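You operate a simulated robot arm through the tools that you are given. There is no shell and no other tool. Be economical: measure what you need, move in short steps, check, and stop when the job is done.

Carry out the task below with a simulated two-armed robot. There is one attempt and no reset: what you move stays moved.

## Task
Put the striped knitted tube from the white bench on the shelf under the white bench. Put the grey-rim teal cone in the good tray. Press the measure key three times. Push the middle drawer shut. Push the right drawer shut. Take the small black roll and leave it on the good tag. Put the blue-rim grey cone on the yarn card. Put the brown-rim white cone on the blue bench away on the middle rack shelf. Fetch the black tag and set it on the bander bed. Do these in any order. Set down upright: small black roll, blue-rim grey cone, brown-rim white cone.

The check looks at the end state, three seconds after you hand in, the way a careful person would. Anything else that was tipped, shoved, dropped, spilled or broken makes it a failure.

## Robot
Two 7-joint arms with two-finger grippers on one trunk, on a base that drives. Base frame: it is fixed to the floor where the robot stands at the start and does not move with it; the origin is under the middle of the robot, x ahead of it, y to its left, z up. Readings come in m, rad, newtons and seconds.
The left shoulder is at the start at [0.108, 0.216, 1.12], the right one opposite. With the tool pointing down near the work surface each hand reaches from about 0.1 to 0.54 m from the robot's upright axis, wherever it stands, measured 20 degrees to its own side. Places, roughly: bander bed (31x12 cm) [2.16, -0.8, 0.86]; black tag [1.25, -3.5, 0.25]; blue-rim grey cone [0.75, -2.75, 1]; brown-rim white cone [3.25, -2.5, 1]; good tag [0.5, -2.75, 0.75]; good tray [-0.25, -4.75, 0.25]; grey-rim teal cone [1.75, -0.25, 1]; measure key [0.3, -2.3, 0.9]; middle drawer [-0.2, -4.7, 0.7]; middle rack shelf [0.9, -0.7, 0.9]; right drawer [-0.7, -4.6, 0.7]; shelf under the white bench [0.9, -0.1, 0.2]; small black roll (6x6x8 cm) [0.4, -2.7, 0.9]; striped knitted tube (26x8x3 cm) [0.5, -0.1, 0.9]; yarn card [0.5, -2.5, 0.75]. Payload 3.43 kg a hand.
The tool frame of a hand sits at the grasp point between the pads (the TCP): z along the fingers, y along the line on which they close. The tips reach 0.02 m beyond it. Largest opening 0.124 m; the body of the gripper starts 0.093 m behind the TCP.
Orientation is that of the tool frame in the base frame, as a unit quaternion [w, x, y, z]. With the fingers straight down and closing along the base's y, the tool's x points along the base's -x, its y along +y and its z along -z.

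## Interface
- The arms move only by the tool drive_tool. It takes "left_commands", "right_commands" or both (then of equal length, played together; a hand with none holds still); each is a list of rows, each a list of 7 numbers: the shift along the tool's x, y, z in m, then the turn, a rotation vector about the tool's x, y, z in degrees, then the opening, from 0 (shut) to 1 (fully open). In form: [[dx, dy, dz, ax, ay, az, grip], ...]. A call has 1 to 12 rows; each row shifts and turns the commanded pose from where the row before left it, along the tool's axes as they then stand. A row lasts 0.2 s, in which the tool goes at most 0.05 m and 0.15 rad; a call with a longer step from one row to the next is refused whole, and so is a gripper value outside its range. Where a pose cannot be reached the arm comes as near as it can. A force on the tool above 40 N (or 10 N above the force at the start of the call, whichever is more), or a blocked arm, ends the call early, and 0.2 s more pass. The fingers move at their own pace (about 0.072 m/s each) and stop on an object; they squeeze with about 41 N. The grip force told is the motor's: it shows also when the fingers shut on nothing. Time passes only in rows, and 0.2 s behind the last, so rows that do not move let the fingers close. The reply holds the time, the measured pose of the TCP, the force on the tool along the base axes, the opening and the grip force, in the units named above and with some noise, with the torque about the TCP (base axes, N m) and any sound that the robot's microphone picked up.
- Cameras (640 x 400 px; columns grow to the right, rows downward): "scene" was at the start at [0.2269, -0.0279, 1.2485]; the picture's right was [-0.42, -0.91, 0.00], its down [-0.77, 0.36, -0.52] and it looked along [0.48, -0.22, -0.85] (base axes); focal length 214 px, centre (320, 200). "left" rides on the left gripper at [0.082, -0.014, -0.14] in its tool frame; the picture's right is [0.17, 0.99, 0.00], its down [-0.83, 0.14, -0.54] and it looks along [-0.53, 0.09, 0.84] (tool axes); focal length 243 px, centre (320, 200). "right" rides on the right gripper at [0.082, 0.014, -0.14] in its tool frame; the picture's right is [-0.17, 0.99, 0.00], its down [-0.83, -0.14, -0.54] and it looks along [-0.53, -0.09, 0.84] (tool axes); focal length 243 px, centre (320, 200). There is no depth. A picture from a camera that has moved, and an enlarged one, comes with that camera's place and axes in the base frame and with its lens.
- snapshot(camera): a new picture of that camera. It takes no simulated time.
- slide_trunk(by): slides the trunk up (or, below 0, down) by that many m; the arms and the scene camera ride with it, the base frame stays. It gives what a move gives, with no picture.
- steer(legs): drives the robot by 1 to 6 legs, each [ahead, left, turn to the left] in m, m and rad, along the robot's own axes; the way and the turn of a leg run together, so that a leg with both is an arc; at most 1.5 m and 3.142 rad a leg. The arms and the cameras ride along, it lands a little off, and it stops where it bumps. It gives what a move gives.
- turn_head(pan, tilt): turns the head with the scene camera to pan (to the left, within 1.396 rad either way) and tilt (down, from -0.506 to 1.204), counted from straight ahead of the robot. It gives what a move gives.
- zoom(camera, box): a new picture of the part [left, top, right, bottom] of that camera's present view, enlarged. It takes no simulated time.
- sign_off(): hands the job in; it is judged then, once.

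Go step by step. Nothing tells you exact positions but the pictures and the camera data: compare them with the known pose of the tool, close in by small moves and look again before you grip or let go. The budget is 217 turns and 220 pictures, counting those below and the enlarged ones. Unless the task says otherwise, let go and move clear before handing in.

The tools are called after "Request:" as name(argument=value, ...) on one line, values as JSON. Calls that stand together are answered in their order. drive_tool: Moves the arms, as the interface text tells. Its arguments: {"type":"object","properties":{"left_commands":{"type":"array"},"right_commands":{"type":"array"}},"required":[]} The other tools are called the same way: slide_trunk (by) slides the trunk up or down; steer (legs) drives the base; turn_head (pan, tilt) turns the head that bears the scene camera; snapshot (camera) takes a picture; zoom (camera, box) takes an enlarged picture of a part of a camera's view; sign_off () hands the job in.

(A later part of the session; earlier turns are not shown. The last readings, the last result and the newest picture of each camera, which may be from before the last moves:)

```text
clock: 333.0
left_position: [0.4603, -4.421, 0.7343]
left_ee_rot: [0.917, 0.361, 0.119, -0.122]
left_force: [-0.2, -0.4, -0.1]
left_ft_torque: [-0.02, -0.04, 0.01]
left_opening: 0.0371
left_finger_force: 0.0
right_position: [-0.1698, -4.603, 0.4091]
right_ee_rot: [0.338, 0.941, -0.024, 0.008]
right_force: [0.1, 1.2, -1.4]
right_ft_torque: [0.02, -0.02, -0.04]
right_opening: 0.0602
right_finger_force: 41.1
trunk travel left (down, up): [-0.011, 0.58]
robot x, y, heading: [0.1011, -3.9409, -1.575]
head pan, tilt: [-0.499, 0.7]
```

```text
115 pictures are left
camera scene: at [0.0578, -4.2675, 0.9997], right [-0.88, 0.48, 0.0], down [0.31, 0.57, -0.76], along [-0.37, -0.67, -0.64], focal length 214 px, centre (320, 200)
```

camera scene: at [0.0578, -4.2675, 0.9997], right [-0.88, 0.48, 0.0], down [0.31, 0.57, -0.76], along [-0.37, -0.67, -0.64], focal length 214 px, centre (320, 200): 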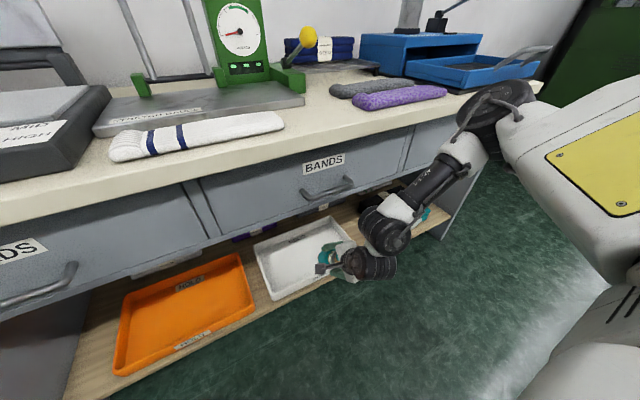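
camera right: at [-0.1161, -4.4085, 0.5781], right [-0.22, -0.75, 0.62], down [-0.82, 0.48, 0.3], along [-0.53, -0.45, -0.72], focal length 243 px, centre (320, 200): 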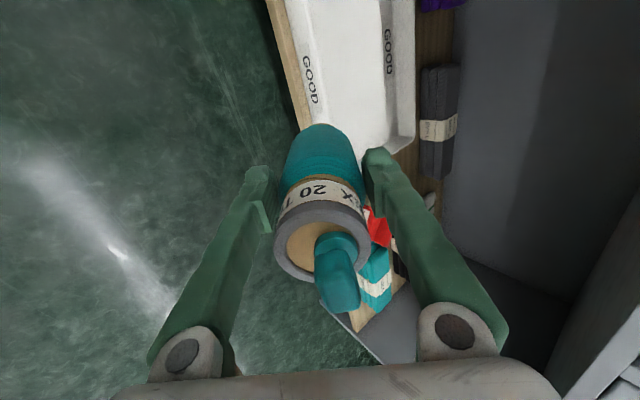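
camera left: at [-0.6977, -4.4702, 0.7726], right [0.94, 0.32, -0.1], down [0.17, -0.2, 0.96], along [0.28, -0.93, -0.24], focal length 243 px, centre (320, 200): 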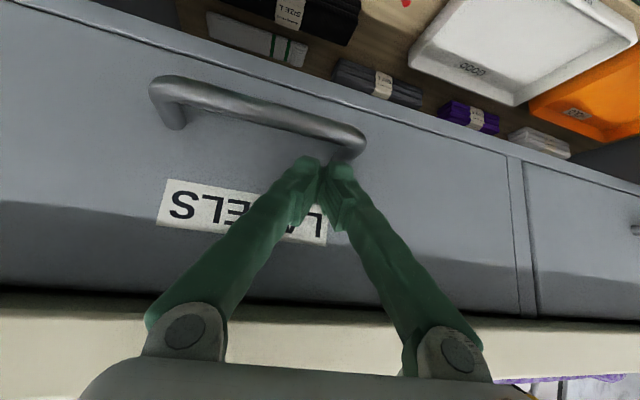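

Request:
drive_tool(right_commands=[[0, 0.017, 0.0315, 0, 0, 0, 0], [0, 0.017, 0.0315, 0, 0, 0, 0], [0, 0.017, 0.0315, 0, 0, 0, 0]])

Request:
snapshot(camera="scene")

Request:
snapshot(camera="right")

```text
clock: 333.8
left_position: [0.4611, -4.4216, 0.7335]
left_ee_rot: [0.917, 0.36, 0.12, -0.122]
left_force: [0.3, -0.3, 0.4]
left_ft_torque: [-0.01, 0.02, -0.01]
left_opening: 0.0372
left_finger_force: 0.0
right_position: [-0.1717, -4.7046, 0.3687]
right_ee_rot: [0.339, 0.94, -0.025, 0.008]
right_force: [-0.2, -0.3, -0.1]
right_ft_torque: [0.02, -0.01, -0.01]
right_opening: 0.0605
right_finger_force: 41.4
trunk travel left (down, up): [-0.011, 0.58]
robot x, y, heading: [0.1026, -3.9406, -1.572]
head pan, tilt: [-0.499, 0.7]
```

```text
114 pictures are left
camera scene: at [0.0576, -4.2677, 0.9997], right [-0.88, 0.48, 0.0], down [0.31, 0.57, -0.76], along [-0.37, -0.67, -0.64], focal length 214 px, centre (320, 200)
```

scene: 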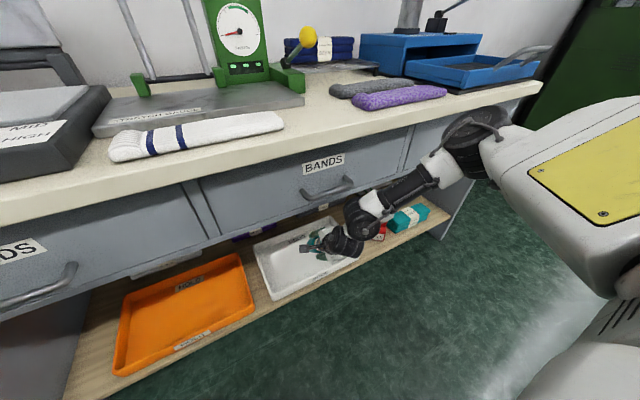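

```text
113 pictures are left
camera right: at [-0.0916, -4.6294, 0.4888], right [-0.22, -0.75, 0.62], down [-0.82, 0.48, 0.3], along [-0.53, -0.45, -0.72], focal length 243 px, centre (320, 200)
```

right: 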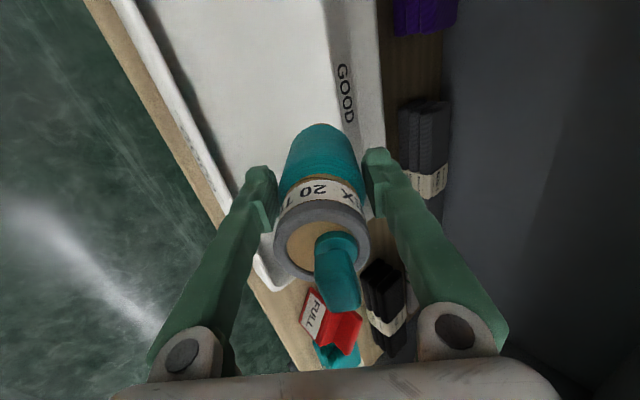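

Request:
steer(legs=[[-0.26, -0.02, 0]])

Request:
drive_tool(right_commands=[[0, 0, 0, 5, 6.5, 0, 0], [0, 0, 0, 5, 6.5, 0, 0], [0, 0, 0, 5, 6.5, 0, 0], [0, 0, 0, 5, 6.5, 0, 0], [0, 0, 0, 5, 6.5, 0, 0], [0, 0, 0, 5, 6.5, 0, 0], [0, 0, 0, 5, 6.5, 0, 0], [0, 0, 0, 5, 6.5, 0, 0]])

Request:
snapshot(camera="scene")

```text
clock: 335.2
left_position: [0.4042, -4.311, 0.7336]
left_ee_rot: [0.918, 0.359, 0.125, -0.11]
left_force: [-0.1, -0.4, -0.1]
left_ft_torque: [-0.06, 0.01, 0.0]
left_opening: 0.0371
left_finger_force: 0.1
right_position: [-0.2203, -4.6112, 0.3702]
right_ee_rot: [0.34, 0.94, -0.013, 0.013]
right_force: [0.8, -0.1, -1.4]
right_ft_torque: [-0.02, 0.01, -0.04]
right_opening: 0.0602
right_finger_force: 41.3
trunk travel left (down, up): [-0.011, 0.58]
robot x, y, heading: [0.0327, -3.8408, -1.544]
head pan, tilt: [-0.499, 0.7]
stopped in leg 1: the robot was blocked; the commanded pose is now the measured one
```

```text
clock: 337.0
left_position: [0.4033, -4.3114, 0.7347]
left_ee_rot: [0.919, 0.358, 0.123, -0.112]
left_force: [0.6, 0.6, 0.0]
left_ft_torque: [0.0, 0.0, -0.01]
left_opening: 0.037
left_finger_force: 0.1
right_position: [-0.2248, -4.5766, 0.388]
right_ee_rot: [-0.02, 0.896, 0.14, 0.42]
right_force: [0.5, 0.5, -0.8]
right_ft_torque: [0.02, -0.02, 0.0]
right_opening: 0.0604
right_finger_force: 41.5
right hand out of reach, approached as far as the arm can: row 8
trunk travel left (down, up): [-0.011, 0.58]
robot x, y, heading: [0.0304, -3.8404, -1.55]
head pan, tilt: [-0.499, 0.7]
```

```text
112 pictures are left
camera scene: at [-0.0039, -4.1668, 0.9998], right [-0.89, 0.46, 0.0], down [0.3, 0.57, -0.76], along [-0.35, -0.68, -0.64], focal length 214 px, centre (320, 200)
```

scene: 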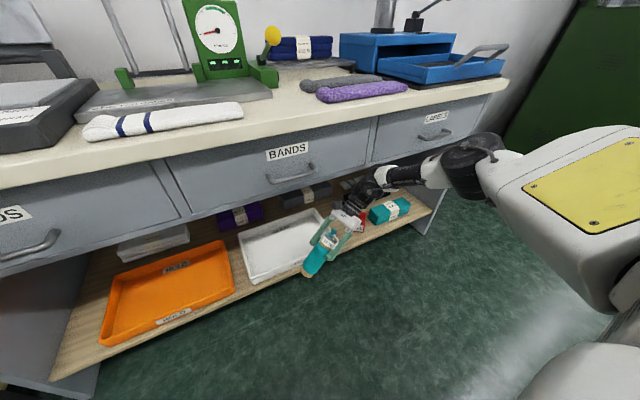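

Request:
drive_tool(right_commands=[[0.001, 0.043, 0.006, 0, 0, 0, 0], [0.001, 0.043, 0.006, 0, 0, 0, 0], [0.001, 0.043, 0.006, 0, 0, 0, 0]])

Request:
snapshot(camera="scene")

Request:
snapshot(camera="right")

```text
clock: 337.8
left_position: [0.401, -4.3114, 0.7349]
left_ee_rot: [0.919, 0.358, 0.123, -0.112]
left_force: [-0.1, -0.5, 0.5]
left_ft_torque: [0.0, 0.01, 0.0]
left_opening: 0.0372
left_finger_force: 0.2
right_position: [-0.2016, -4.5925, 0.4196]
right_ee_rot: [-0.02, 0.898, 0.138, 0.418]
right_force: [0.3, -0.9, 0.5]
right_ft_torque: [0.07, 0.12, 0.08]
right_opening: 0.0603
right_finger_force: 41.1
right hand out of reach, approached as far as the arm can: row 1, 2, 3
trunk travel left (down, up): [-0.011, 0.58]
robot x, y, heading: [0.0304, -3.8377, -1.554]
head pan, tilt: [-0.499, 0.7]
```

```text
111 pictures are left
camera scene: at [-0.0054, -4.1662, 0.9999], right [-0.89, 0.46, 0.0], down [0.3, 0.57, -0.76], along [-0.35, -0.68, -0.64], focal length 214 px, centre (320, 200)
```

scene: 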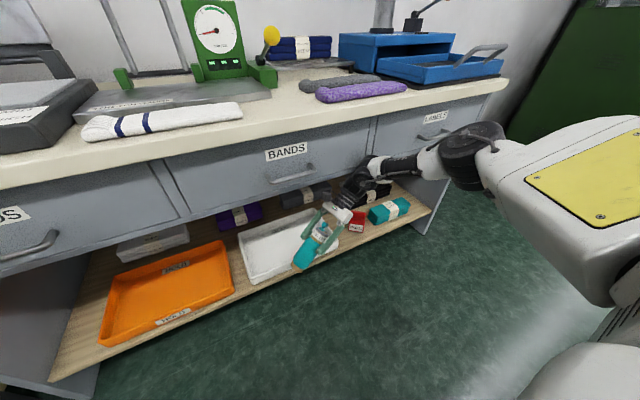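

```text
110 pictures are left
camera right: at [-0.2521, -4.6077, 0.5742], right [0.16, -0.99, -0.05], down [-0.95, -0.14, -0.29], along [0.28, 0.09, -0.96], focal length 243 px, centre (320, 200)
```

right: 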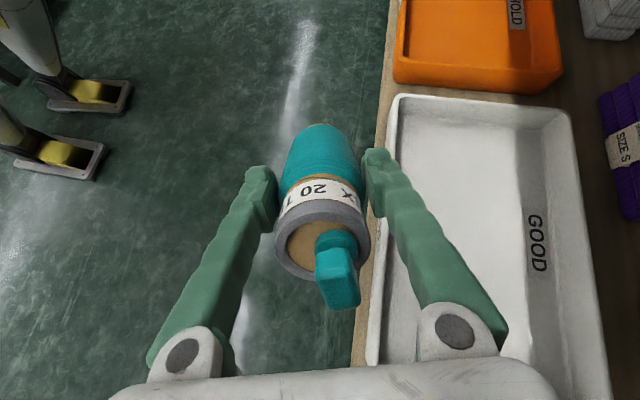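

Request:
drive_tool(right_commands=[[0, 0, 0, -5.93, -3.32, -2.1, 0], [0, 0, 0, -5.93, -3.32, -2.1, 0], [0, 0, 0, -5.93, -3.32, -2.1, 0], [0, 0, 0, -5.93, -3.32, -2.1, 0], [0, 0, 0, -5.93, -3.32, -2.1, 0], [0, 0, 0, -5.93, -3.32, -2.1, 0]])

Request:
snapshot(camera="scene")

```text
clock: 339.2
left_position: [0.4034, -4.3102, 0.7345]
left_ee_rot: [0.918, 0.359, 0.125, -0.111]
left_force: [0.3, 0.4, 0.9]
left_ft_torque: [0.01, -0.01, 0.0]
left_opening: 0.0374
left_finger_force: 0.0
right_position: [-0.1975, -4.5944, 0.4197]
right_ee_rot: [0.325, 0.897, 0.101, 0.282]
right_force: [-0.2, 0.2, -0.6]
right_ft_torque: [0.02, -0.01, 0.02]
right_opening: 0.0603
right_finger_force: 41.3
trunk travel left (down, up): [-0.011, 0.58]
robot x, y, heading: [0.0306, -3.839, -1.547]
head pan, tilt: [-0.499, 0.7]
```

```text
109 pictures are left
camera scene: at [-0.0035, -4.167, 0.9997], right [-0.89, 0.46, 0.0], down [0.3, 0.57, -0.76], along [-0.35, -0.68, -0.64], focal length 214 px, centre (320, 200)
```

scene: 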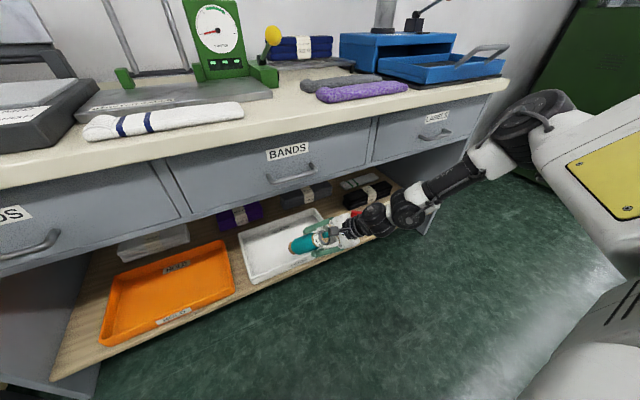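

Request:
steer(legs=[[0.12, 0.02, -0.02]])

Request:
snapshot(camera="right")

Request:
snapshot(camera="scene")

```text
clock: 340.6
left_position: [0.4174, -4.4366, 0.7332]
left_ee_rot: [0.917, 0.361, 0.119, -0.122]
left_force: [0.2, -0.2, 0.5]
left_ft_torque: [0.0, 0.0, 0.01]
left_opening: 0.0371
left_finger_force: 0.0
right_position: [-0.1902, -4.7077, 0.4213]
right_ee_rot: [0.325, 0.899, 0.092, 0.278]
right_force: [-0.3, -0.4, -1.3]
right_ft_torque: [0.0, 0.02, 0.04]
right_opening: 0.0603
right_finger_force: 40.8
trunk travel left (down, up): [-0.011, 0.58]
robot x, y, heading: [0.056, -3.9571, -1.568]
head pan, tilt: [-0.499, 0.7]
```

```text
108 pictures are left
camera right: at [-0.2026, -4.6147, 0.5544], right [-0.15, -0.82, 0.56], down [-0.99, 0.11, -0.11], along [0.03, -0.57, -0.82], focal length 243 px, centre (320, 200)
```

right: 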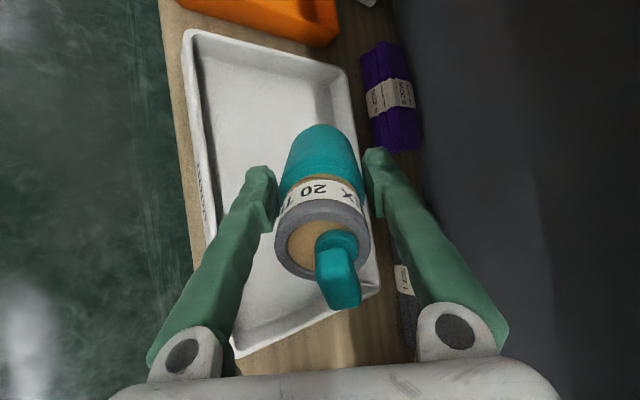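

```text
107 pictures are left
camera scene: at [0.0129, -4.2848, 0.9996], right [-0.88, 0.48, 0.0], down [0.31, 0.57, -0.76], along [-0.37, -0.67, -0.64], focal length 214 px, centre (320, 200)
```

scene: 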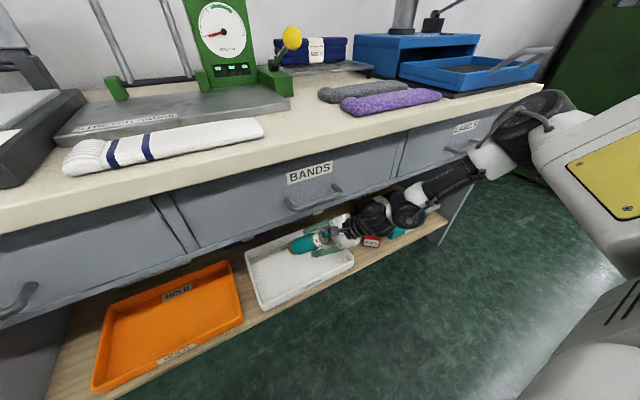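

Request:
drive_tool(right_commands=[[-0.017, -0.0077, 0.025, 0, 0, 0, 0], [-0.017, -0.0077, 0.025, 0, 0, 0, 0], [-0.012, -0.0055, 0.018, 0, 0, 0, 0]])

Request:
snapshot(camera="right")

Request:
snapshot(camera="scene")

```text
clock: 341.4
left_position: [0.4156, -4.4371, 0.735]
left_ee_rot: [0.917, 0.36, 0.12, -0.122]
left_force: [0.1, 0.2, -0.8]
left_ft_torque: [0.04, 0.04, 0.05]
left_opening: 0.0377
left_finger_force: 0.0
right_position: [-0.1903, -4.7433, 0.3444]
right_ee_rot: [0.326, 0.899, 0.092, 0.279]
right_force: [0.1, 0.8, -0.4]
right_ft_torque: [0.0, 0.0, 0.02]
right_opening: 0.0604
right_finger_force: 40.9
trunk travel left (down, up): [-0.011, 0.58]
robot x, y, heading: [0.0524, -3.9578, -1.571]
head pan, tilt: [-0.499, 0.7]
```

```text
106 pictures are left
camera right: at [-0.2011, -4.651, 0.4783], right [-0.15, -0.82, 0.56], down [-0.99, 0.11, -0.11], along [0.03, -0.57, -0.82], focal length 243 px, centre (320, 200)
```

right: 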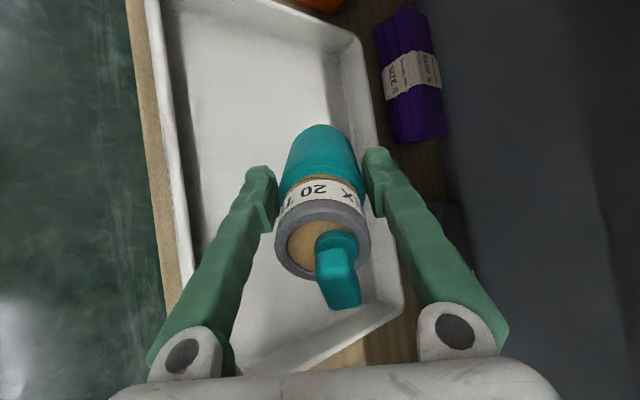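

```text
105 pictures are left
camera scene: at [0.0129, -4.2847, 0.9997], right [-0.88, 0.48, 0.0], down [0.31, 0.57, -0.76], along [-0.37, -0.67, -0.64], focal length 214 px, centre (320, 200)
```

scene: 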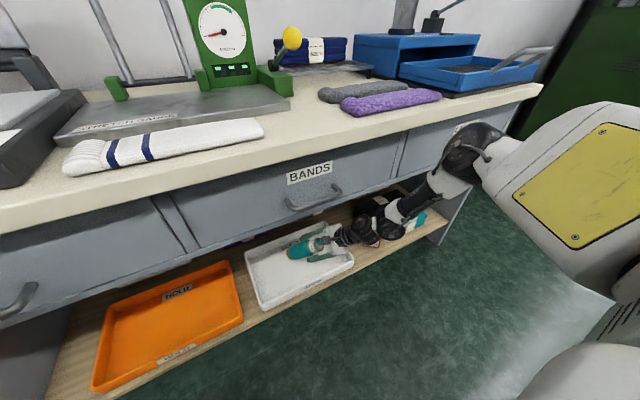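

Request:
drive_tool(right_commands=[[0.004, 0.007, 0.021, 0, 0, 0, 0], [0.004, 0.007, 0.021, 0, 0, 0, 0], [-0.004, -0.006, 0.006, 0, 0, 0, 0]])

Request:
snapshot(camera="right")

```text
clock: 342.2
left_position: [0.4159, -4.4373, 0.7338]
left_ee_rot: [0.917, 0.361, 0.12, -0.122]
left_force: [-0.5, 0.1, 0.8]
left_ft_torque: [-0.02, 0.02, 0.02]
left_opening: 0.0372
left_finger_force: 0.0
right_position: [-0.1605, -4.772, 0.3192]
right_ee_rot: [0.326, 0.899, 0.092, 0.278]
right_force: [-0.4, -0.6, -0.7]
right_ft_torque: [0.03, -0.01, 0.01]
right_opening: 0.0601
right_finger_force: 41.2
trunk travel left (down, up): [-0.011, 0.58]
robot x, y, heading: [0.0534, -3.9574, -1.57]
head pan, tilt: [-0.499, 0.7]
```

```text
104 pictures are left
camera right: at [-0.1712, -4.6797, 0.4539], right [-0.15, -0.82, 0.56], down [-0.99, 0.11, -0.11], along [0.03, -0.57, -0.82], focal length 243 px, centre (320, 200)
```

right: 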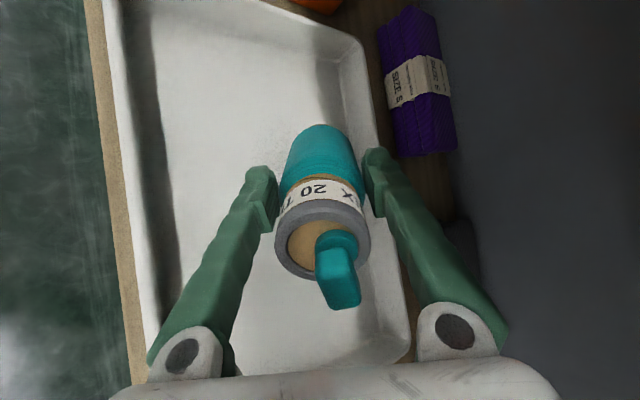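

Request:
drive_tool(right_commands=[[-0.004, -0.006, 0.006, 0, 0, 0, 0], [-0.004, -0.006, 0.006, 0, 0, 0, 0], [-0.004, -0.006, 0.006, 0, 0, 0, 0]])

```text
clock: 343.1
left_position: [0.415, -4.4381, 0.7343]
left_ee_rot: [0.917, 0.36, 0.119, -0.123]
left_force: [-0.2, 0.8, 0.5]
left_ft_torque: [0.0, 0.04, 0.0]
left_opening: 0.0373
left_finger_force: 0.1
right_position: [-0.1593, -4.779, 0.2993]
right_ee_rot: [0.334, 0.896, 0.091, 0.28]
right_force: [0.4, 0.7, 8.3]
right_ft_torque: [-0.52, -0.45, 0.02]
right_opening: 0.0603
right_finger_force: 40.6
trunk travel left (down, up): [-0.011, 0.58]
robot x, y, heading: [0.0543, -3.9574, -1.57]
head pan, tilt: [-0.499, 0.7]
stopped in row 3 (right hand): the force on the tool passed its limit at 41 N (the readings are from after the stop); the commanded pose is now the measured one
```

Contact with the tray floor. I'll open gently and withdraw along the fingers.

Request:
drive_tool(right_commands=[[0, 0, -0.003, 0, 0, 0, 0.62], [0, 0, 0, 0, 0, 0, 0.72], [0, 0, 0, 0, 0, 0, 0.72], [0, 0, 0, 0, 0, 0, 0.72]])

Request:
snapshot(camera="right")

```text
clock: 344.1
left_position: [0.4162, -4.4378, 0.7327]
left_ee_rot: [0.917, 0.36, 0.12, -0.122]
left_force: [-0.2, -0.1, -0.6]
left_ft_torque: [0.0, 0.0, 0.01]
left_opening: 0.037
left_finger_force: 0.0
right_position: [-0.1629, -4.7749, 0.2983]
right_ee_rot: [0.33, 0.897, 0.092, 0.279]
right_force: [-0.1, 0.5, -0.4]
right_ft_torque: [-0.01, -0.01, -0.01]
right_opening: 0.0894
right_finger_force: 0.1
trunk travel left (down, up): [-0.011, 0.58]
robot x, y, heading: [0.053, -3.9574, -1.573]
head pan, tilt: [-0.499, 0.7]
```

```text
103 pictures are left
camera right: at [-0.175, -4.6821, 0.4317], right [-0.16, -0.81, 0.56], down [-0.99, 0.11, -0.12], along [0.03, -0.57, -0.82], focal length 243 px, centre (320, 200)
```

right: 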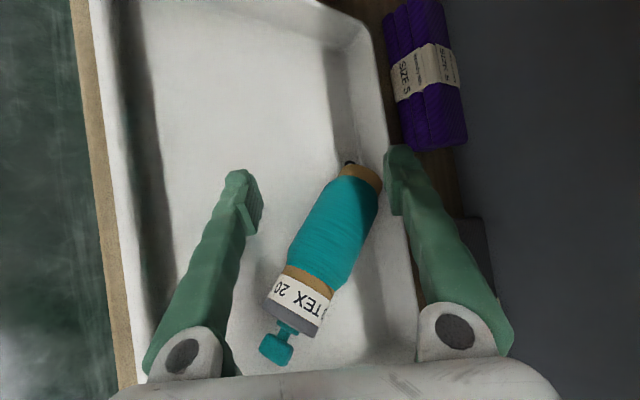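

Request:
drive_tool(right_commands=[[0, 0, -0.03, 0, 0, 0, 0.72], [0, 0, -0.03, 0, 0, 0, 0.72], [0, 0, -0.03, 0, 0, 0, 0.72], [0, -0.03, -0.02, 0, 0, 0, 0.72], [0, -0.03, -0.02, 0, 0, 0, 0.72], [0, -0.03, -0.02, 0, 0, 0, 0.72]])

Request:
snapshot(camera="scene")

```text
clock: 345.5
left_position: [0.4156, -4.4373, 0.7343]
left_ee_rot: [0.917, 0.36, 0.12, -0.121]
left_force: [-0.4, 0.2, -0.4]
left_ft_torque: [0.01, 0.0, 0.02]
left_opening: 0.0371
left_finger_force: 0.0
right_position: [-0.2436, -4.6253, 0.3348]
right_ee_rot: [0.331, 0.897, 0.091, 0.278]
right_force: [0.4, -0.3, 0.5]
right_ft_torque: [-0.03, 0.0, -0.01]
right_opening: 0.0894
right_finger_force: 0.0
trunk travel left (down, up): [-0.011, 0.58]
robot x, y, heading: [0.0543, -3.9593, -1.573]
head pan, tilt: [-0.499, 0.7]
```

```text
102 pictures are left
camera scene: at [0.0123, -4.284, 0.9998], right [-0.88, 0.48, 0.0], down [0.31, 0.57, -0.77], along [-0.37, -0.67, -0.64], focal length 214 px, centre (320, 200)
```

scene: 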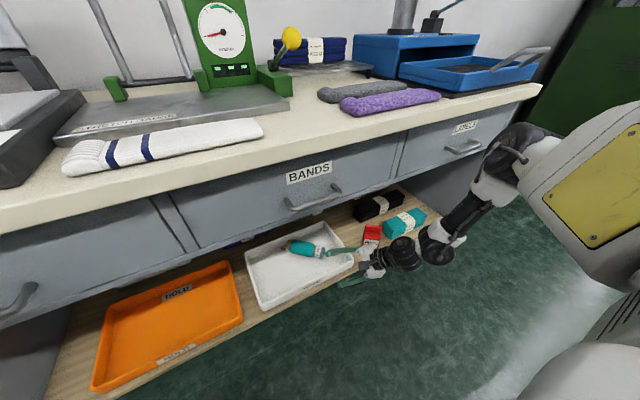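

Request:
steer(legs=[[0.0, -0.4, 0], [-0.3, 0, 0]])

Request:
turn_head(pan=1.2, tilt=0.5)

Request:
snapshot(camera="scene")

```text
clock: 353.4
left_position: [0.0168, -4.1398, 0.734]
left_ee_rot: [0.917, 0.36, 0.12, -0.122]
left_force: [0.7, 0.3, -0.4]
left_ft_torque: [0.03, 0.02, -0.04]
left_opening: 0.0369
left_finger_force: 0.0
right_position: [-0.644, -4.3275, 0.3335]
right_ee_rot: [0.331, 0.897, 0.092, 0.279]
right_force: [0.4, -0.5, -0.4]
right_ft_torque: [0.0, -0.03, 0.03]
right_opening: 0.089
right_finger_force: 0.1
trunk travel left (down, up): [-0.011, 0.58]
robot x, y, heading: [-0.3432, -3.659, -1.568]
head pan, tilt: [-0.499, 0.7]
```

```text
clock: 355.1
left_position: [0.0156, -4.1385, 0.735]
left_ee_rot: [0.917, 0.359, 0.12, -0.122]
left_force: [-0.4, -0.1, -0.1]
left_ft_torque: [0.0, 0.0, 0.01]
left_opening: 0.0373
left_finger_force: 0.1
right_position: [-0.6432, -4.3268, 0.3331]
right_ee_rot: [0.331, 0.897, 0.092, 0.279]
right_force: [0.6, 0.0, 0.8]
right_ft_torque: [-0.03, 0.03, 0.0]
right_opening: 0.0894
right_finger_force: 0.1
trunk travel left (down, up): [-0.011, 0.58]
robot x, y, heading: [-0.3462, -3.6581, -1.571]
head pan, tilt: [1.201, 0.499]
```

```text
101 pictures are left
camera scene: at [-0.2616, -3.9439, 1.0175], right [-0.36, -0.93, 0.0], down [-0.45, 0.17, -0.88], along [0.82, -0.32, -0.48], focal length 214 px, centre (320, 200)
```

scene: 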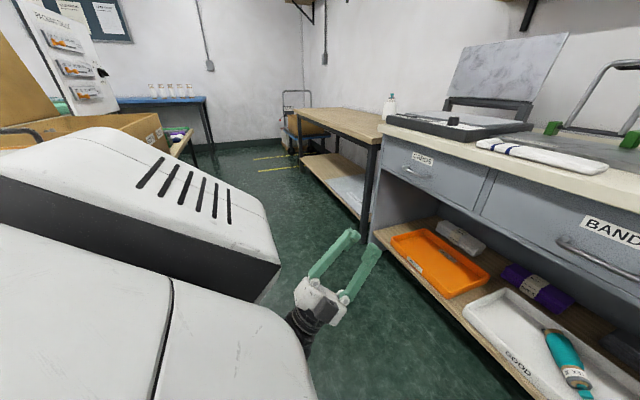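

Request:
drive_tool(right_commands=[[0, 0, -0.03, 0, -7, 0, 0.7], [0, 0, -0.03, 0, -7, 0, 0.7], [0, 0, -0.03, 0, -7, 0, 0.7], [0, 0, -0.03, 0, -7, 0, 0.7], [0, 0, 0, 0, -7, 0, 0.7], [0, 0, 0, 8, 0, 0, 0.7], [0, 0, 0, 8, 0, 0, 0.7], [0, 0, 0, 8, 0, 0, 0.7], [0, 0, 0, 8, 0, 0, 0.7], [0, 0, 0, 7.6, 0, 0, 0.7]])

Request:
steer(legs=[[0.3, 0, 0], [0, 0, 1.571]])

Request:
turn_head(pan=0.2, tilt=0.6)

Request:
snapshot(camera="scene")

```text
clock: 357.3
left_position: [0.0159, -4.1387, 0.7337]
left_ee_rot: [0.917, 0.361, 0.119, -0.122]
left_force: [0.1, 0.0, -0.1]
left_ft_torque: [-0.02, -0.02, 0.01]
left_opening: 0.0372
left_finger_force: 0.1
right_position: [-0.6908, -4.257, 0.4164]
right_ee_rot: [0.004, 1.0, -0.014, 0.0]
right_force: [-0.3, -0.4, -0.4]
right_ft_torque: [0.03, -0.03, -0.03]
right_opening: 0.0866
right_finger_force: 0.2
trunk travel left (down, up): [-0.011, 0.58]
robot x, y, heading: [-0.3454, -3.6587, -1.572]
head pan, tilt: [1.201, 0.499]
```

```text
clock: 360.6
left_position: [0.0428, -4.4104, 0.7348]
left_ee_rot: [0.921, 0.355, 0.13, -0.095]
left_force: [-0.1, -0.2, -0.4]
left_ft_torque: [-0.04, -0.01, -0.01]
left_opening: 0.0373
left_finger_force: 0.0
right_position: [-0.6591, -4.5618, 0.4132]
right_ee_rot: [-0.002, 1.0, 0.017, -0.001]
right_force: [0.2, 0.0, -0.1]
right_ft_torque: [-0.01, -0.01, -0.02]
right_opening: 0.0868
right_finger_force: 0.0
trunk travel left (down, up): [-0.011, 0.58]
robot x, y, heading: [-0.3476, -3.9513, -1.512]
head pan, tilt: [1.201, 0.499]
stopped in leg 2: the robot was blocked; the commanded pose is now the measured one
```

```text
clock: 361.9
left_position: [0.043, -4.4104, 0.7345]
left_ee_rot: [0.921, 0.355, 0.13, -0.095]
left_force: [-0.8, -0.6, 0.8]
left_ft_torque: [0.02, -0.03, 0.0]
left_opening: 0.0373
left_finger_force: 0.0
right_position: [-0.6593, -4.5639, 0.4145]
right_ee_rot: [-0.002, 1.0, 0.017, -0.002]
right_force: [0.2, -0.1, 0.1]
right_ft_torque: [-0.03, 0.03, 0.01]
right_opening: 0.0866
right_finger_force: 0.0
trunk travel left (down, up): [-0.011, 0.58]
robot x, y, heading: [-0.352, -3.9495, -1.513]
head pan, tilt: [0.201, 0.6]
```

```text
100 pictures are left
camera scene: at [-0.3098, -4.2896, 1.0089], right [-0.97, -0.26, 0.0], down [-0.15, 0.54, -0.83], along [0.21, -0.8, -0.56], focal length 214 px, centre (320, 200)
```

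scene: 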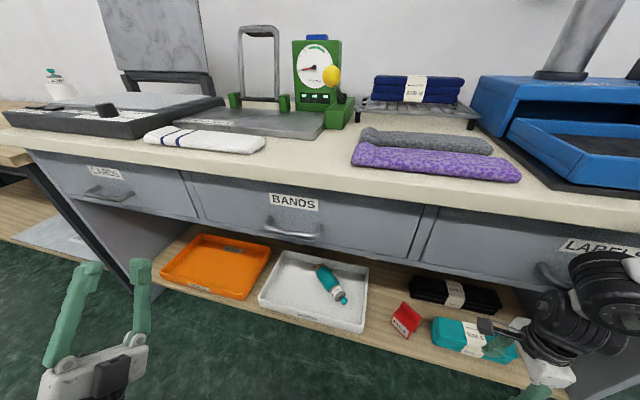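

Request:
steer(legs=[[-0.6, 0, 0]])

Request:
slide_trunk(by=0.36)

Request:
drive_tool(right_commands=[[0.01, -0.028, -0.04, 0, 0, 0, 0.7], [0.01, -0.028, -0.04, 0, 0, 0, 0.7], [0.01, -0.028, -0.04, 0, 0, 0, 0.7], [0.01, -0.028, -0.04, 0, 0, 0, 0.7], [0.01, -0.028, -0.04, 0, 0, 0, 0.7], [0.01, -0.028, -0.04, 0, 0, 0, 0.7], [0.01, -0.028, -0.04, 0, 0, 0, 0.7], [0.01, -0.028, -0.04, 0, 0, 0, 0.7]])

Request:
turn_head(pan=-0.9, tilt=0.4)

Request:
snapshot(camera="scene")

```text
clock: 366.1
left_position: [0.0077, -3.8022, 0.7352]
left_ee_rot: [0.921, 0.355, 0.131, -0.094]
left_force: [0.7, 0.6, 0.1]
left_ft_torque: [-0.05, -0.04, -0.03]
left_opening: 0.0372
left_finger_force: 0.0
right_position: [-0.6951, -3.957, 0.4135]
right_ee_rot: [-0.002, 1.0, 0.017, -0.001]
right_force: [-0.1, 0.3, 0.8]
right_ft_torque: [-0.01, 0.02, -0.01]
right_opening: 0.0867
right_finger_force: 0.2
trunk travel left (down, up): [-0.011, 0.58]
robot x, y, heading: [-0.384, -3.3462, -1.505]
head pan, tilt: [0.201, 0.6]
```

```text
clock: 369.6
left_position: [0.007, -3.8018, 1.0947]
left_ee_rot: [0.921, 0.356, 0.131, -0.093]
left_force: [0.5, 0.4, -0.1]
left_ft_torque: [-0.03, -0.02, 0.02]
left_opening: 0.0372
left_finger_force: 0.1
right_position: [-0.696, -3.9566, 0.7732]
right_ee_rot: [-0.002, 1.0, 0.017, -0.002]
right_force: [0.4, 0.3, -0.6]
right_ft_torque: [-0.02, 0.01, 0.01]
right_opening: 0.087
right_finger_force: 0.1
trunk travel left (down, up): [-0.371, 0.22]
robot x, y, heading: [-0.3847, -3.3463, -1.51]
head pan, tilt: [0.201, 0.6]
```

```text
clock: 371.4
left_position: [0.0083, -3.8001, 1.0948]
left_ee_rot: [0.921, 0.354, 0.131, -0.094]
left_force: [-0.5, 0.5, 0.7]
left_ft_torque: [0.0, 0.0, -0.03]
left_opening: 0.0371
left_finger_force: 0.0
right_position: [-0.6197, -3.7312, 1.0924]
right_ee_rot: [-0.002, 1.0, 0.018, -0.002]
right_force: [-0.9, 1.3, -0.2]
right_ft_torque: [-0.03, -0.01, 0.0]
right_opening: 0.087
right_finger_force: 0.1
trunk travel left (down, up): [-0.371, 0.22]
robot x, y, heading: [-0.3834, -3.3429, -1.516]
head pan, tilt: [0.201, 0.6]
```

```text
clock: 372.7
left_position: [0.0051, -3.8028, 1.0938]
left_ee_rot: [0.921, 0.356, 0.131, -0.093]
left_force: [0.7, -0.2, -0.3]
left_ft_torque: [0.01, 0.02, 0.01]
left_opening: 0.037
left_finger_force: 0.1
right_position: [-0.6205, -3.7329, 1.0924]
right_ee_rot: [0.0, 1.0, 0.017, -0.001]
right_force: [0.3, 0.8, -0.2]
right_ft_torque: [0.01, 0.02, -0.03]
right_opening: 0.0868
right_finger_force: 0.1
trunk travel left (down, up): [-0.371, 0.22]
robot x, y, heading: [-0.3837, -3.3469, -1.511]
head pan, tilt: [-0.901, 0.4]
```

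```text
99 pictures are left
camera scene: at [-0.4446, -3.5467, 1.4013], right [-0.67, 0.74, 0.0], down [0.29, 0.26, -0.92], along [-0.68, -0.62, -0.39], focal length 214 px, centre (320, 200)
```

scene: 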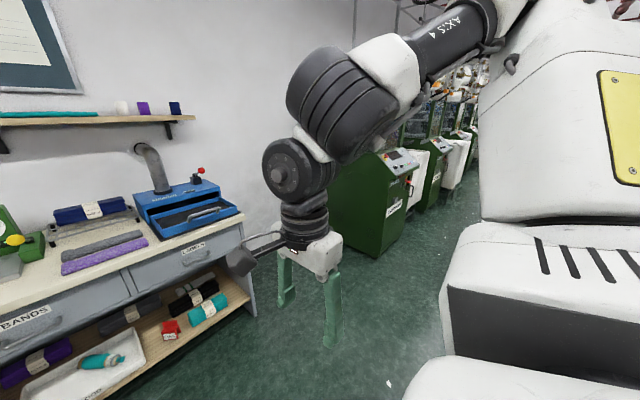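

Request:
steer(legs=[[0, 0, 1.51]])

Request:
turn_head(pan=0, tilt=0.5)

Request:
snapshot(camera="scene")

```text
clock: 378.3
left_position: [0.0843, -2.9693, 1.0946]
left_ee_rot: [0.725, 0.164, 0.342, 0.575]
left_force: [0.2, 0.5, 0.2]
left_ft_torque: [-0.02, -0.01, -0.02]
left_opening: 0.0367
left_finger_force: 0.0
right_position: [-0.0021, -3.5952, 1.0923]
right_ee_rot: [0.0, 0.704, 0.71, -0.002]
right_force: [-0.6, 0.0, 0.6]
right_ft_torque: [0.01, 0.01, 0.01]
right_opening: 0.0867
right_finger_force: 0.0
trunk travel left (down, up): [-0.371, 0.22]
robot x, y, heading: [-0.3843, -3.3464, 0.029]
head pan, tilt: [-0.901, 0.4]
```

```text
clock: 379.5
left_position: [0.0838, -2.9674, 1.0939]
left_ee_rot: [0.725, 0.164, 0.342, 0.575]
left_force: [-0.6, 0.4, 0.3]
left_ft_torque: [-0.01, 0.01, 0.0]
left_opening: 0.0371
left_finger_force: 0.1
right_position: [-0.0017, -3.5954, 1.0928]
right_ee_rot: [-0.001, 0.705, 0.709, -0.002]
right_force: [-0.5, -0.6, -0.6]
right_ft_torque: [-0.03, 0.02, 0.0]
right_opening: 0.0866
right_finger_force: 0.1
trunk travel left (down, up): [-0.371, 0.22]
robot x, y, heading: [-0.3789, -3.3451, 0.032]
head pan, tilt: [0.0, 0.499]
```

```text
98 pictures are left
camera scene: at [-0.1534, -3.3373, 1.3922], right [0.03, -1.0, 0.0], down [-0.48, -0.02, -0.88], along [0.88, 0.03, -0.48], focal length 214 px, centre (320, 200)
```

scene: 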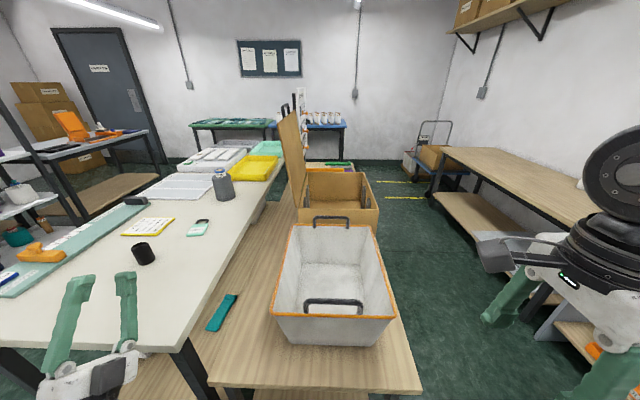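

Request:
zoom(camera="scene", box=[200, 90, 440, 240])

```text
2.67 times, centred on (320, 165) of scene
camera zoom: at [-0.1534, -3.3373, 1.3922], right [0.03, -1.0, 0.0], down [-0.48, -0.02, -0.88], along [0.88, 0.03, -0.48], focal length 572 px, centre (320, 293)
```

zoom: 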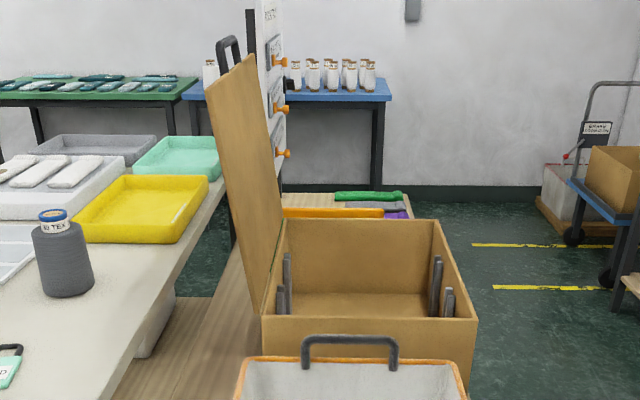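

Request:
turn_head(pan=0.9, tilt=0.9)

Request:
snapshot(camera="scene")

```text
clock: 380.7
left_position: [0.0847, -2.9682, 1.0941]
left_ee_rot: [0.726, 0.164, 0.342, 0.574]
left_force: [-0.9, -0.3, -0.3]
left_ft_torque: [0.01, 0.01, 0.0]
left_opening: 0.0371
left_finger_force: 0.1
right_position: [-0.0013, -3.5943, 1.0927]
right_ee_rot: [0.0, 0.705, 0.71, -0.002]
right_force: [0.2, 0.1, 0.4]
right_ft_torque: [0.0, 0.0, -0.01]
right_opening: 0.0867
right_finger_force: 0.1
trunk travel left (down, up): [-0.371, 0.22]
robot x, y, heading: [-0.3808, -3.348, 0.034]
head pan, tilt: [0.901, 0.901]
```

```text
96 pictures are left
camera scene: at [-0.1994, -3.2796, 1.3583], right [0.8, -0.6, 0.0], down [-0.47, -0.63, -0.62], along [0.37, 0.5, -0.78], focal length 214 px, centre (320, 200)
```

scene: 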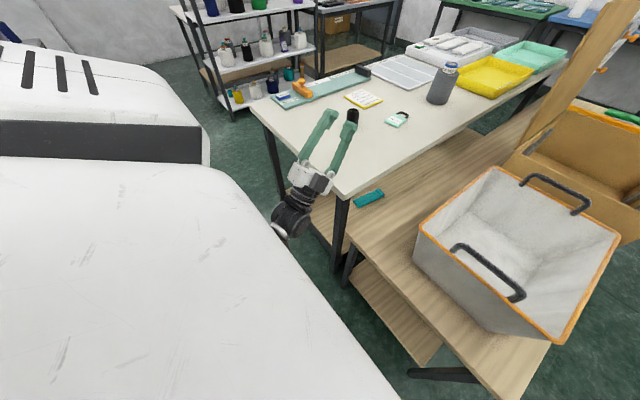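

Request:
drive_tool(left_commands=[[0.03, 0.01, 0.005, 0, 7.5, 0, 0.3], [0.03, 0.01, 0.005, 0, 7.5, 0, 0.3], [0.03, 0.01, 0.01, 0, 7.5, 0, 0.3], [0.03, 0.01, 0.015, 0, 7.5, 0, 0.3], [0.025, 0.01, 0.02, 0, 7.5, 0, 0.3], [0.02, 0.01, 0.025, 0, 7.5, 0, 0.3], [0.015, 0.01, 0.03, 0, 7.5, 0, 0.3], [0.01, 0.01, 0.03, 0, 7.5, 0, 0.3]])

Request:
turn_head(pan=1.3, tilt=0.4)

Request:
snapshot(camera="scene")

```text
clock: 382.7
left_position: [0.1001, -2.717, 1.1217]
left_ee_rot: [0.478, -0.12, 0.645, 0.584]
left_force: [0.4, -0.2, -0.5]
left_ft_torque: [0.01, -0.02, 0.01]
left_opening: 0.0368
left_finger_force: 0.0
right_position: [-0.0028, -3.593, 1.0948]
right_ee_rot: [0.0, 0.705, 0.709, -0.002]
right_force: [0.1, -0.3, 0.0]
right_ft_torque: [-0.01, -0.03, 0.01]
right_opening: 0.0866
right_finger_force: 0.0
trunk travel left (down, up): [-0.371, 0.22]
robot x, y, heading: [-0.3843, -3.3477, 0.03]
head pan, tilt: [0.901, 0.901]
stopped in row 8 (left hand): the arm was blocked; the commanded pose is now the measured one
```

```text
clock: 383.6
left_position: [0.101, -2.7172, 1.1208]
left_ee_rot: [0.479, -0.119, 0.646, 0.582]
left_force: [-0.1, -0.3, 0.2]
left_ft_torque: [0.01, -0.01, 0.0]
left_opening: 0.0373
left_finger_force: 0.0
right_position: [-0.0017, -3.5936, 1.0906]
right_ee_rot: [0.001, 0.705, 0.71, -0.002]
right_force: [-0.5, -0.4, 0.3]
right_ft_torque: [0.0, 0.0, -0.01]
right_opening: 0.0866
right_finger_force: 0.1
trunk travel left (down, up): [-0.371, 0.22]
robot x, y, heading: [-0.3845, -3.3463, 0.03]
head pan, tilt: [1.3, 0.4]
```

```text
95 pictures are left
camera scene: at [-0.2224, -3.2502, 1.4012], right [0.97, -0.24, 0.0], down [-0.09, -0.38, -0.92], along [0.22, 0.89, -0.39], focal length 214 px, centre (320, 200)
```

scene: 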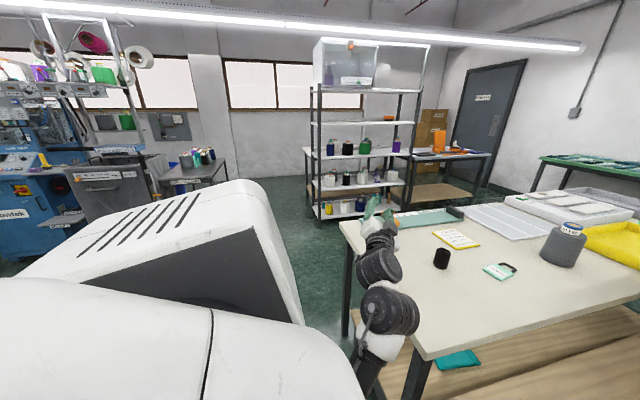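

Request:
steer(legs=[[-0.1, 0, 0], [0, 0, 0.9]])

Request:
snapshot(camera="scene")

```text
clock: 387.9
left_position: [-0.6621, -2.5761, 1.1199]
left_ee_rot: [0.183, -0.384, 0.533, 0.731]
left_force: [-0.3, -0.7, 0.0]
left_ft_torque: [-0.01, -0.01, 0.01]
left_opening: 0.0374
left_finger_force: 0.1
right_position: [-0.05, -3.2142, 1.0927]
right_ee_rot: [0.001, 0.335, 0.942, -0.002]
right_force: [0.1, -0.6, -1.1]
right_ft_torque: [0.02, 0.01, 0.0]
right_opening: 0.0867
right_finger_force: 0.0
trunk travel left (down, up): [-0.371, 0.22]
robot x, y, heading: [-0.4802, -3.3477, 0.916]
head pan, tilt: [1.3, 0.4]
```

```text
94 pictures are left
camera scene: at [-0.455, -3.1633, 1.4013], right [0.8, 0.6, 0.0], down [0.23, -0.31, -0.92], along [-0.55, 0.74, -0.39], focal length 214 px, centre (320, 200)
```

scene: 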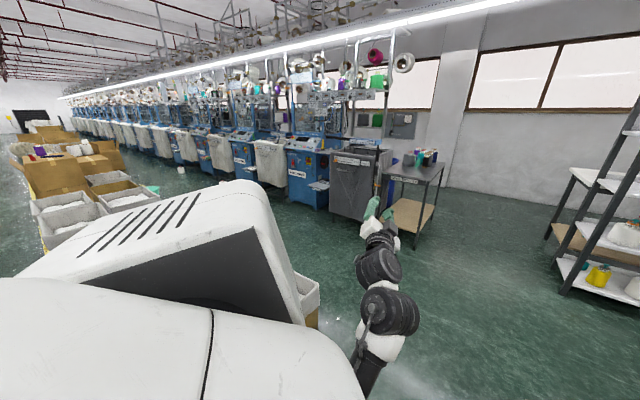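

Request:
drive_tool(left_commands=[[0, 0, 0.04, 0, 0, 0, 0.3], [0, 0, 0.04, 0, 0, 0, 0.3], [0, 0, 0.04, 0, 0, 0, 0.3], [0, 0, 0.04, 0, 0, 0, 0.3], [0, 0, 0.04, 0, 0, 0, 0.3], [0, 0, 0.04, 0, 0, 0, 0.3]])

Request:
drive_tool(left_commands=[[0, 0, 0, 0, 8, 0, 0.3], [0, 0, 0, 0, 8, 0, 0.3], [0, 0, 0, 0, 8, 0, 0.3], [0, 0, 0, 0, 8, 0, 0.3], [0, 0, 0, 0, 8, 0, 0.3], [0, 0, 0, 0, 8, 0, 0.3]])

Request:
snapshot(camera="scene")

```text
clock: 389.4
left_position: [-0.7513, -2.3544, 1.152]
left_ee_rot: [0.183, -0.384, 0.533, 0.731]
left_force: [0.1, 0.3, 0.1]
left_ft_torque: [0.01, 0.02, 0.0]
left_opening: 0.0371
left_finger_force: 0.0
right_position: [-0.05, -3.2134, 1.0931]
right_ee_rot: [0.001, 0.335, 0.942, -0.003]
right_force: [-0.7, -0.7, -0.1]
right_ft_torque: [-0.03, 0.0, -0.01]
right_opening: 0.0867
right_finger_force: 0.1
trunk travel left (down, up): [-0.371, 0.22]
robot x, y, heading: [-0.4839, -3.3488, 0.915]
head pan, tilt: [1.3, 0.4]
```

```text
clock: 390.8
left_position: [-0.7482, -2.3566, 1.1548]
left_ee_rot: [0.052, 0.649, -0.561, -0.511]
left_force: [0.1, -0.4, -0.3]
left_ft_torque: [0.04, -0.01, -0.01]
left_opening: 0.0372
left_finger_force: 0.1
right_position: [-0.0492, -3.2141, 1.0924]
right_ee_rot: [0.0, 0.335, 0.942, -0.002]
right_force: [0.3, -0.7, 0.5]
right_ft_torque: [0.0, 0.02, 0.01]
right_opening: 0.0866
right_finger_force: 0.1
trunk travel left (down, up): [-0.371, 0.22]
robot x, y, heading: [-0.4838, -3.3508, 0.916]
head pan, tilt: [1.3, 0.4]
```

```text
93 pictures are left
camera scene: at [-0.4544, -3.164, 1.4014], right [0.8, 0.6, 0.0], down [0.23, -0.31, -0.92], along [-0.55, 0.74, -0.39], focal length 214 px, centre (320, 200)
```

scene: 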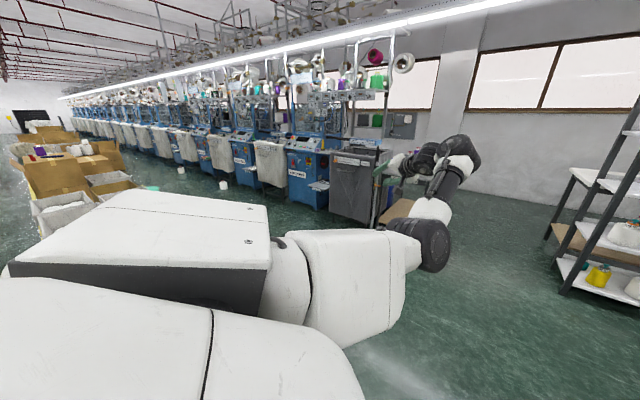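

Request:
drive_tool(left_commands=[[0, 0, 0, 5.6, 5.3, 0, 0.3], [0, 0, 0, 5.6, 5.3, 0, 0.3], [0, 0, 0, 5.6, 5.3, 0, 0.3], [0, 0, 0, 5.6, 5.3, 0, 0.3], [0, 0, 0, 5.6, 5.3, 0, 0.3], [0, 0, 0, 5.6, 5.3, 0, 0.3], [0, 0, 0, 5.6, 5.3, 0, 0.3], [0, 0, 0, 5.6, 5.3, 0, 0.3]])

Request:
snapshot(camera="scene")

```text
clock: 392.6
left_position: [-0.7765, -2.4129, 1.1514]
left_ee_rot: [-0.001, 0.755, -0.655, -0.002]
left_force: [0.5, 0.3, -0.1]
left_ft_torque: [-0.02, 0.02, 0.02]
left_opening: 0.0371
left_finger_force: 0.0
left hand out of reach, approached as far as the arm can: row 7, 8
right_position: [-0.0497, -3.2136, 1.0927]
right_ee_rot: [0.0, 0.334, 0.942, -0.002]
right_force: [1.0, -0.4, 0.4]
right_ft_torque: [-0.02, 0.05, -0.02]
right_opening: 0.0867
right_finger_force: 0.0
trunk travel left (down, up): [-0.371, 0.22]
robot x, y, heading: [-0.4859, -3.3461, 0.916]
head pan, tilt: [1.3, 0.4]
```

```text
92 pictures are left
camera scene: at [-0.4545, -3.1636, 1.4013], right [0.8, 0.6, 0.0], down [0.23, -0.31, -0.92], along [-0.55, 0.74, -0.39], focal length 214 px, centre (320, 200)
```

scene: 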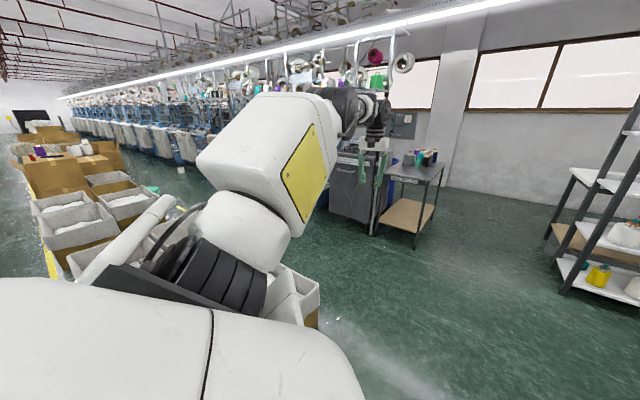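

Request:
drive_tool(left_commands=[[0.038, -0.02, 0, 0, 0, 0, 0.3], [0.038, -0.02, 0, 0, 0, 0, 0.3], [0.038, -0.02, 0, 0, 0, 0, 0.3], [0.038, -0.02, 0, 0, 0, 0, 0.3], [0.038, -0.02, 0, 0, 0, 0, 0.3], [0.038, -0.02, 0, 0, 0, 0, 0.3], [0.038, -0.02, 0, 0, 0, 0, 0.3], [0.038, -0.02, 0, 0, 0, 0, 0.3], [0.038, -0.02, 0, 0, 0, 0, 0.3], [0.038, -0.02, 0, 0, 0, 0, 0.3]])

Request:
snapshot(camera="scene")

```text
clock: 394.1
left_position: [-0.6661, -2.647, 1.1209]
left_ee_rot: [-0.013, 0.803, -0.593, 0.062]
left_force: [0.1, 1.5, -0.3]
left_ft_torque: [-0.03, 0.0, -0.02]
left_opening: 0.0372
left_finger_force: 0.0
right_position: [-0.0495, -3.2125, 1.0921]
right_ee_rot: [0.0, 0.334, 0.943, -0.003]
right_force: [-0.5, 0.5, 0.0]
right_ft_torque: [0.01, 0.03, 0.0]
right_opening: 0.0867
right_finger_force: 0.1
trunk travel left (down, up): [-0.371, 0.22]
robot x, y, heading: [-0.4861, -3.3496, 0.915]
head pan, tilt: [1.3, 0.4]
stopped in row 7 (left hand): the arm was blocked; the commanded pose is now the measured one
```

```text
91 pictures are left
camera scene: at [-0.4552, -3.1634, 1.4013], right [0.8, 0.6, 0.0], down [0.23, -0.31, -0.92], along [-0.55, 0.74, -0.39], focal length 214 px, centre (320, 200)
```

scene: 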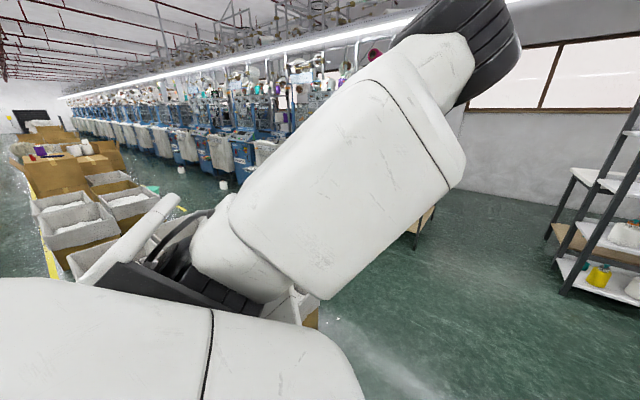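

Request:
drive_tool(left_commands=[[-0.02, 0.01, -0.01, 0, 0, 0, 0.3], [-0.02, 0.01, -0.01, 0, 0, 0, 0.3]])

Request:
steer(legs=[[0, 0, -0.915], [0, 0.85, 0]])

Request:
turn_head(pan=-0.1, tilt=0.6)

Request:
snapshot(camera="scene")

```text
clock: 394.7
left_position: [-0.699, -2.6133, 1.1353]
left_ee_rot: [-0.013, 0.802, -0.594, 0.062]
left_force: [0.1, 0.4, 1.0]
left_ft_torque: [0.0, -0.01, 0.02]
left_opening: 0.0372
left_finger_force: 0.0
right_position: [-0.0511, -3.2112, 1.0931]
right_ee_rot: [0.001, 0.333, 0.943, -0.001]
right_force: [0.4, 0.0, -0.3]
right_ft_torque: [0.03, -0.01, -0.02]
right_opening: 0.0867
right_finger_force: 0.1
trunk travel left (down, up): [-0.371, 0.22]
robot x, y, heading: [-0.4842, -3.3492, 0.918]
head pan, tilt: [1.3, 0.4]
```

```text
clock: 409.6
left_position: [-0.0322, -1.8844, 1.1367]
left_ee_rot: [-0.017, -0.459, 0.886, -0.062]
left_force: [0.0, -0.3, -0.1]
left_ft_torque: [0.0, -0.01, -0.01]
left_opening: 0.0373
left_finger_force: 0.0
right_position: [-0.1097, -2.7649, 1.0927]
right_ee_rot: [0.0, 0.716, 0.698, -0.002]
right_force: [-0.8, -0.3, -0.2]
right_ft_torque: [-0.02, 0.03, -0.06]
right_opening: 0.0867
right_finger_force: 0.0
trunk travel left (down, up): [-0.371, 0.22]
robot x, y, heading: [-0.4863, -2.5046, 0.008]
head pan, tilt: [1.3, 0.4]
```

```text
clock: 411.1
left_position: [-0.0336, -1.8858, 1.1358]
left_ee_rot: [-0.017, -0.459, 0.886, -0.061]
left_force: [-0.8, -0.3, 0.7]
left_ft_torque: [-0.03, -0.03, 0.01]
left_opening: 0.0372
left_finger_force: 0.1
right_position: [-0.1104, -2.7641, 1.0922]
right_ee_rot: [-0.001, 0.715, 0.699, -0.003]
right_force: [0.5, -0.4, -0.7]
right_ft_torque: [0.03, 0.03, 0.0]
right_opening: 0.0868
right_finger_force: 0.0
trunk travel left (down, up): [-0.371, 0.22]
robot x, y, heading: [-0.4818, -2.5057, 0.004]
head pan, tilt: [-0.099, 0.6]
```

```text
90 pictures are left
camera scene: at [-0.2566, -2.5115, 1.3831], right [-0.09, -1.0, 0.0], down [-0.56, 0.05, -0.83], along [0.82, -0.08, -0.56], focal length 214 px, centre (320, 200)
```

scene: 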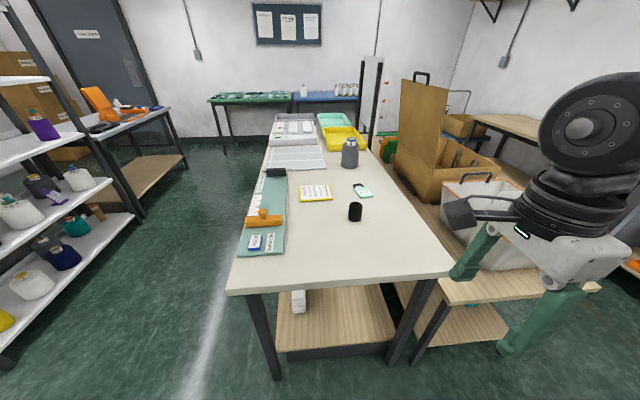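

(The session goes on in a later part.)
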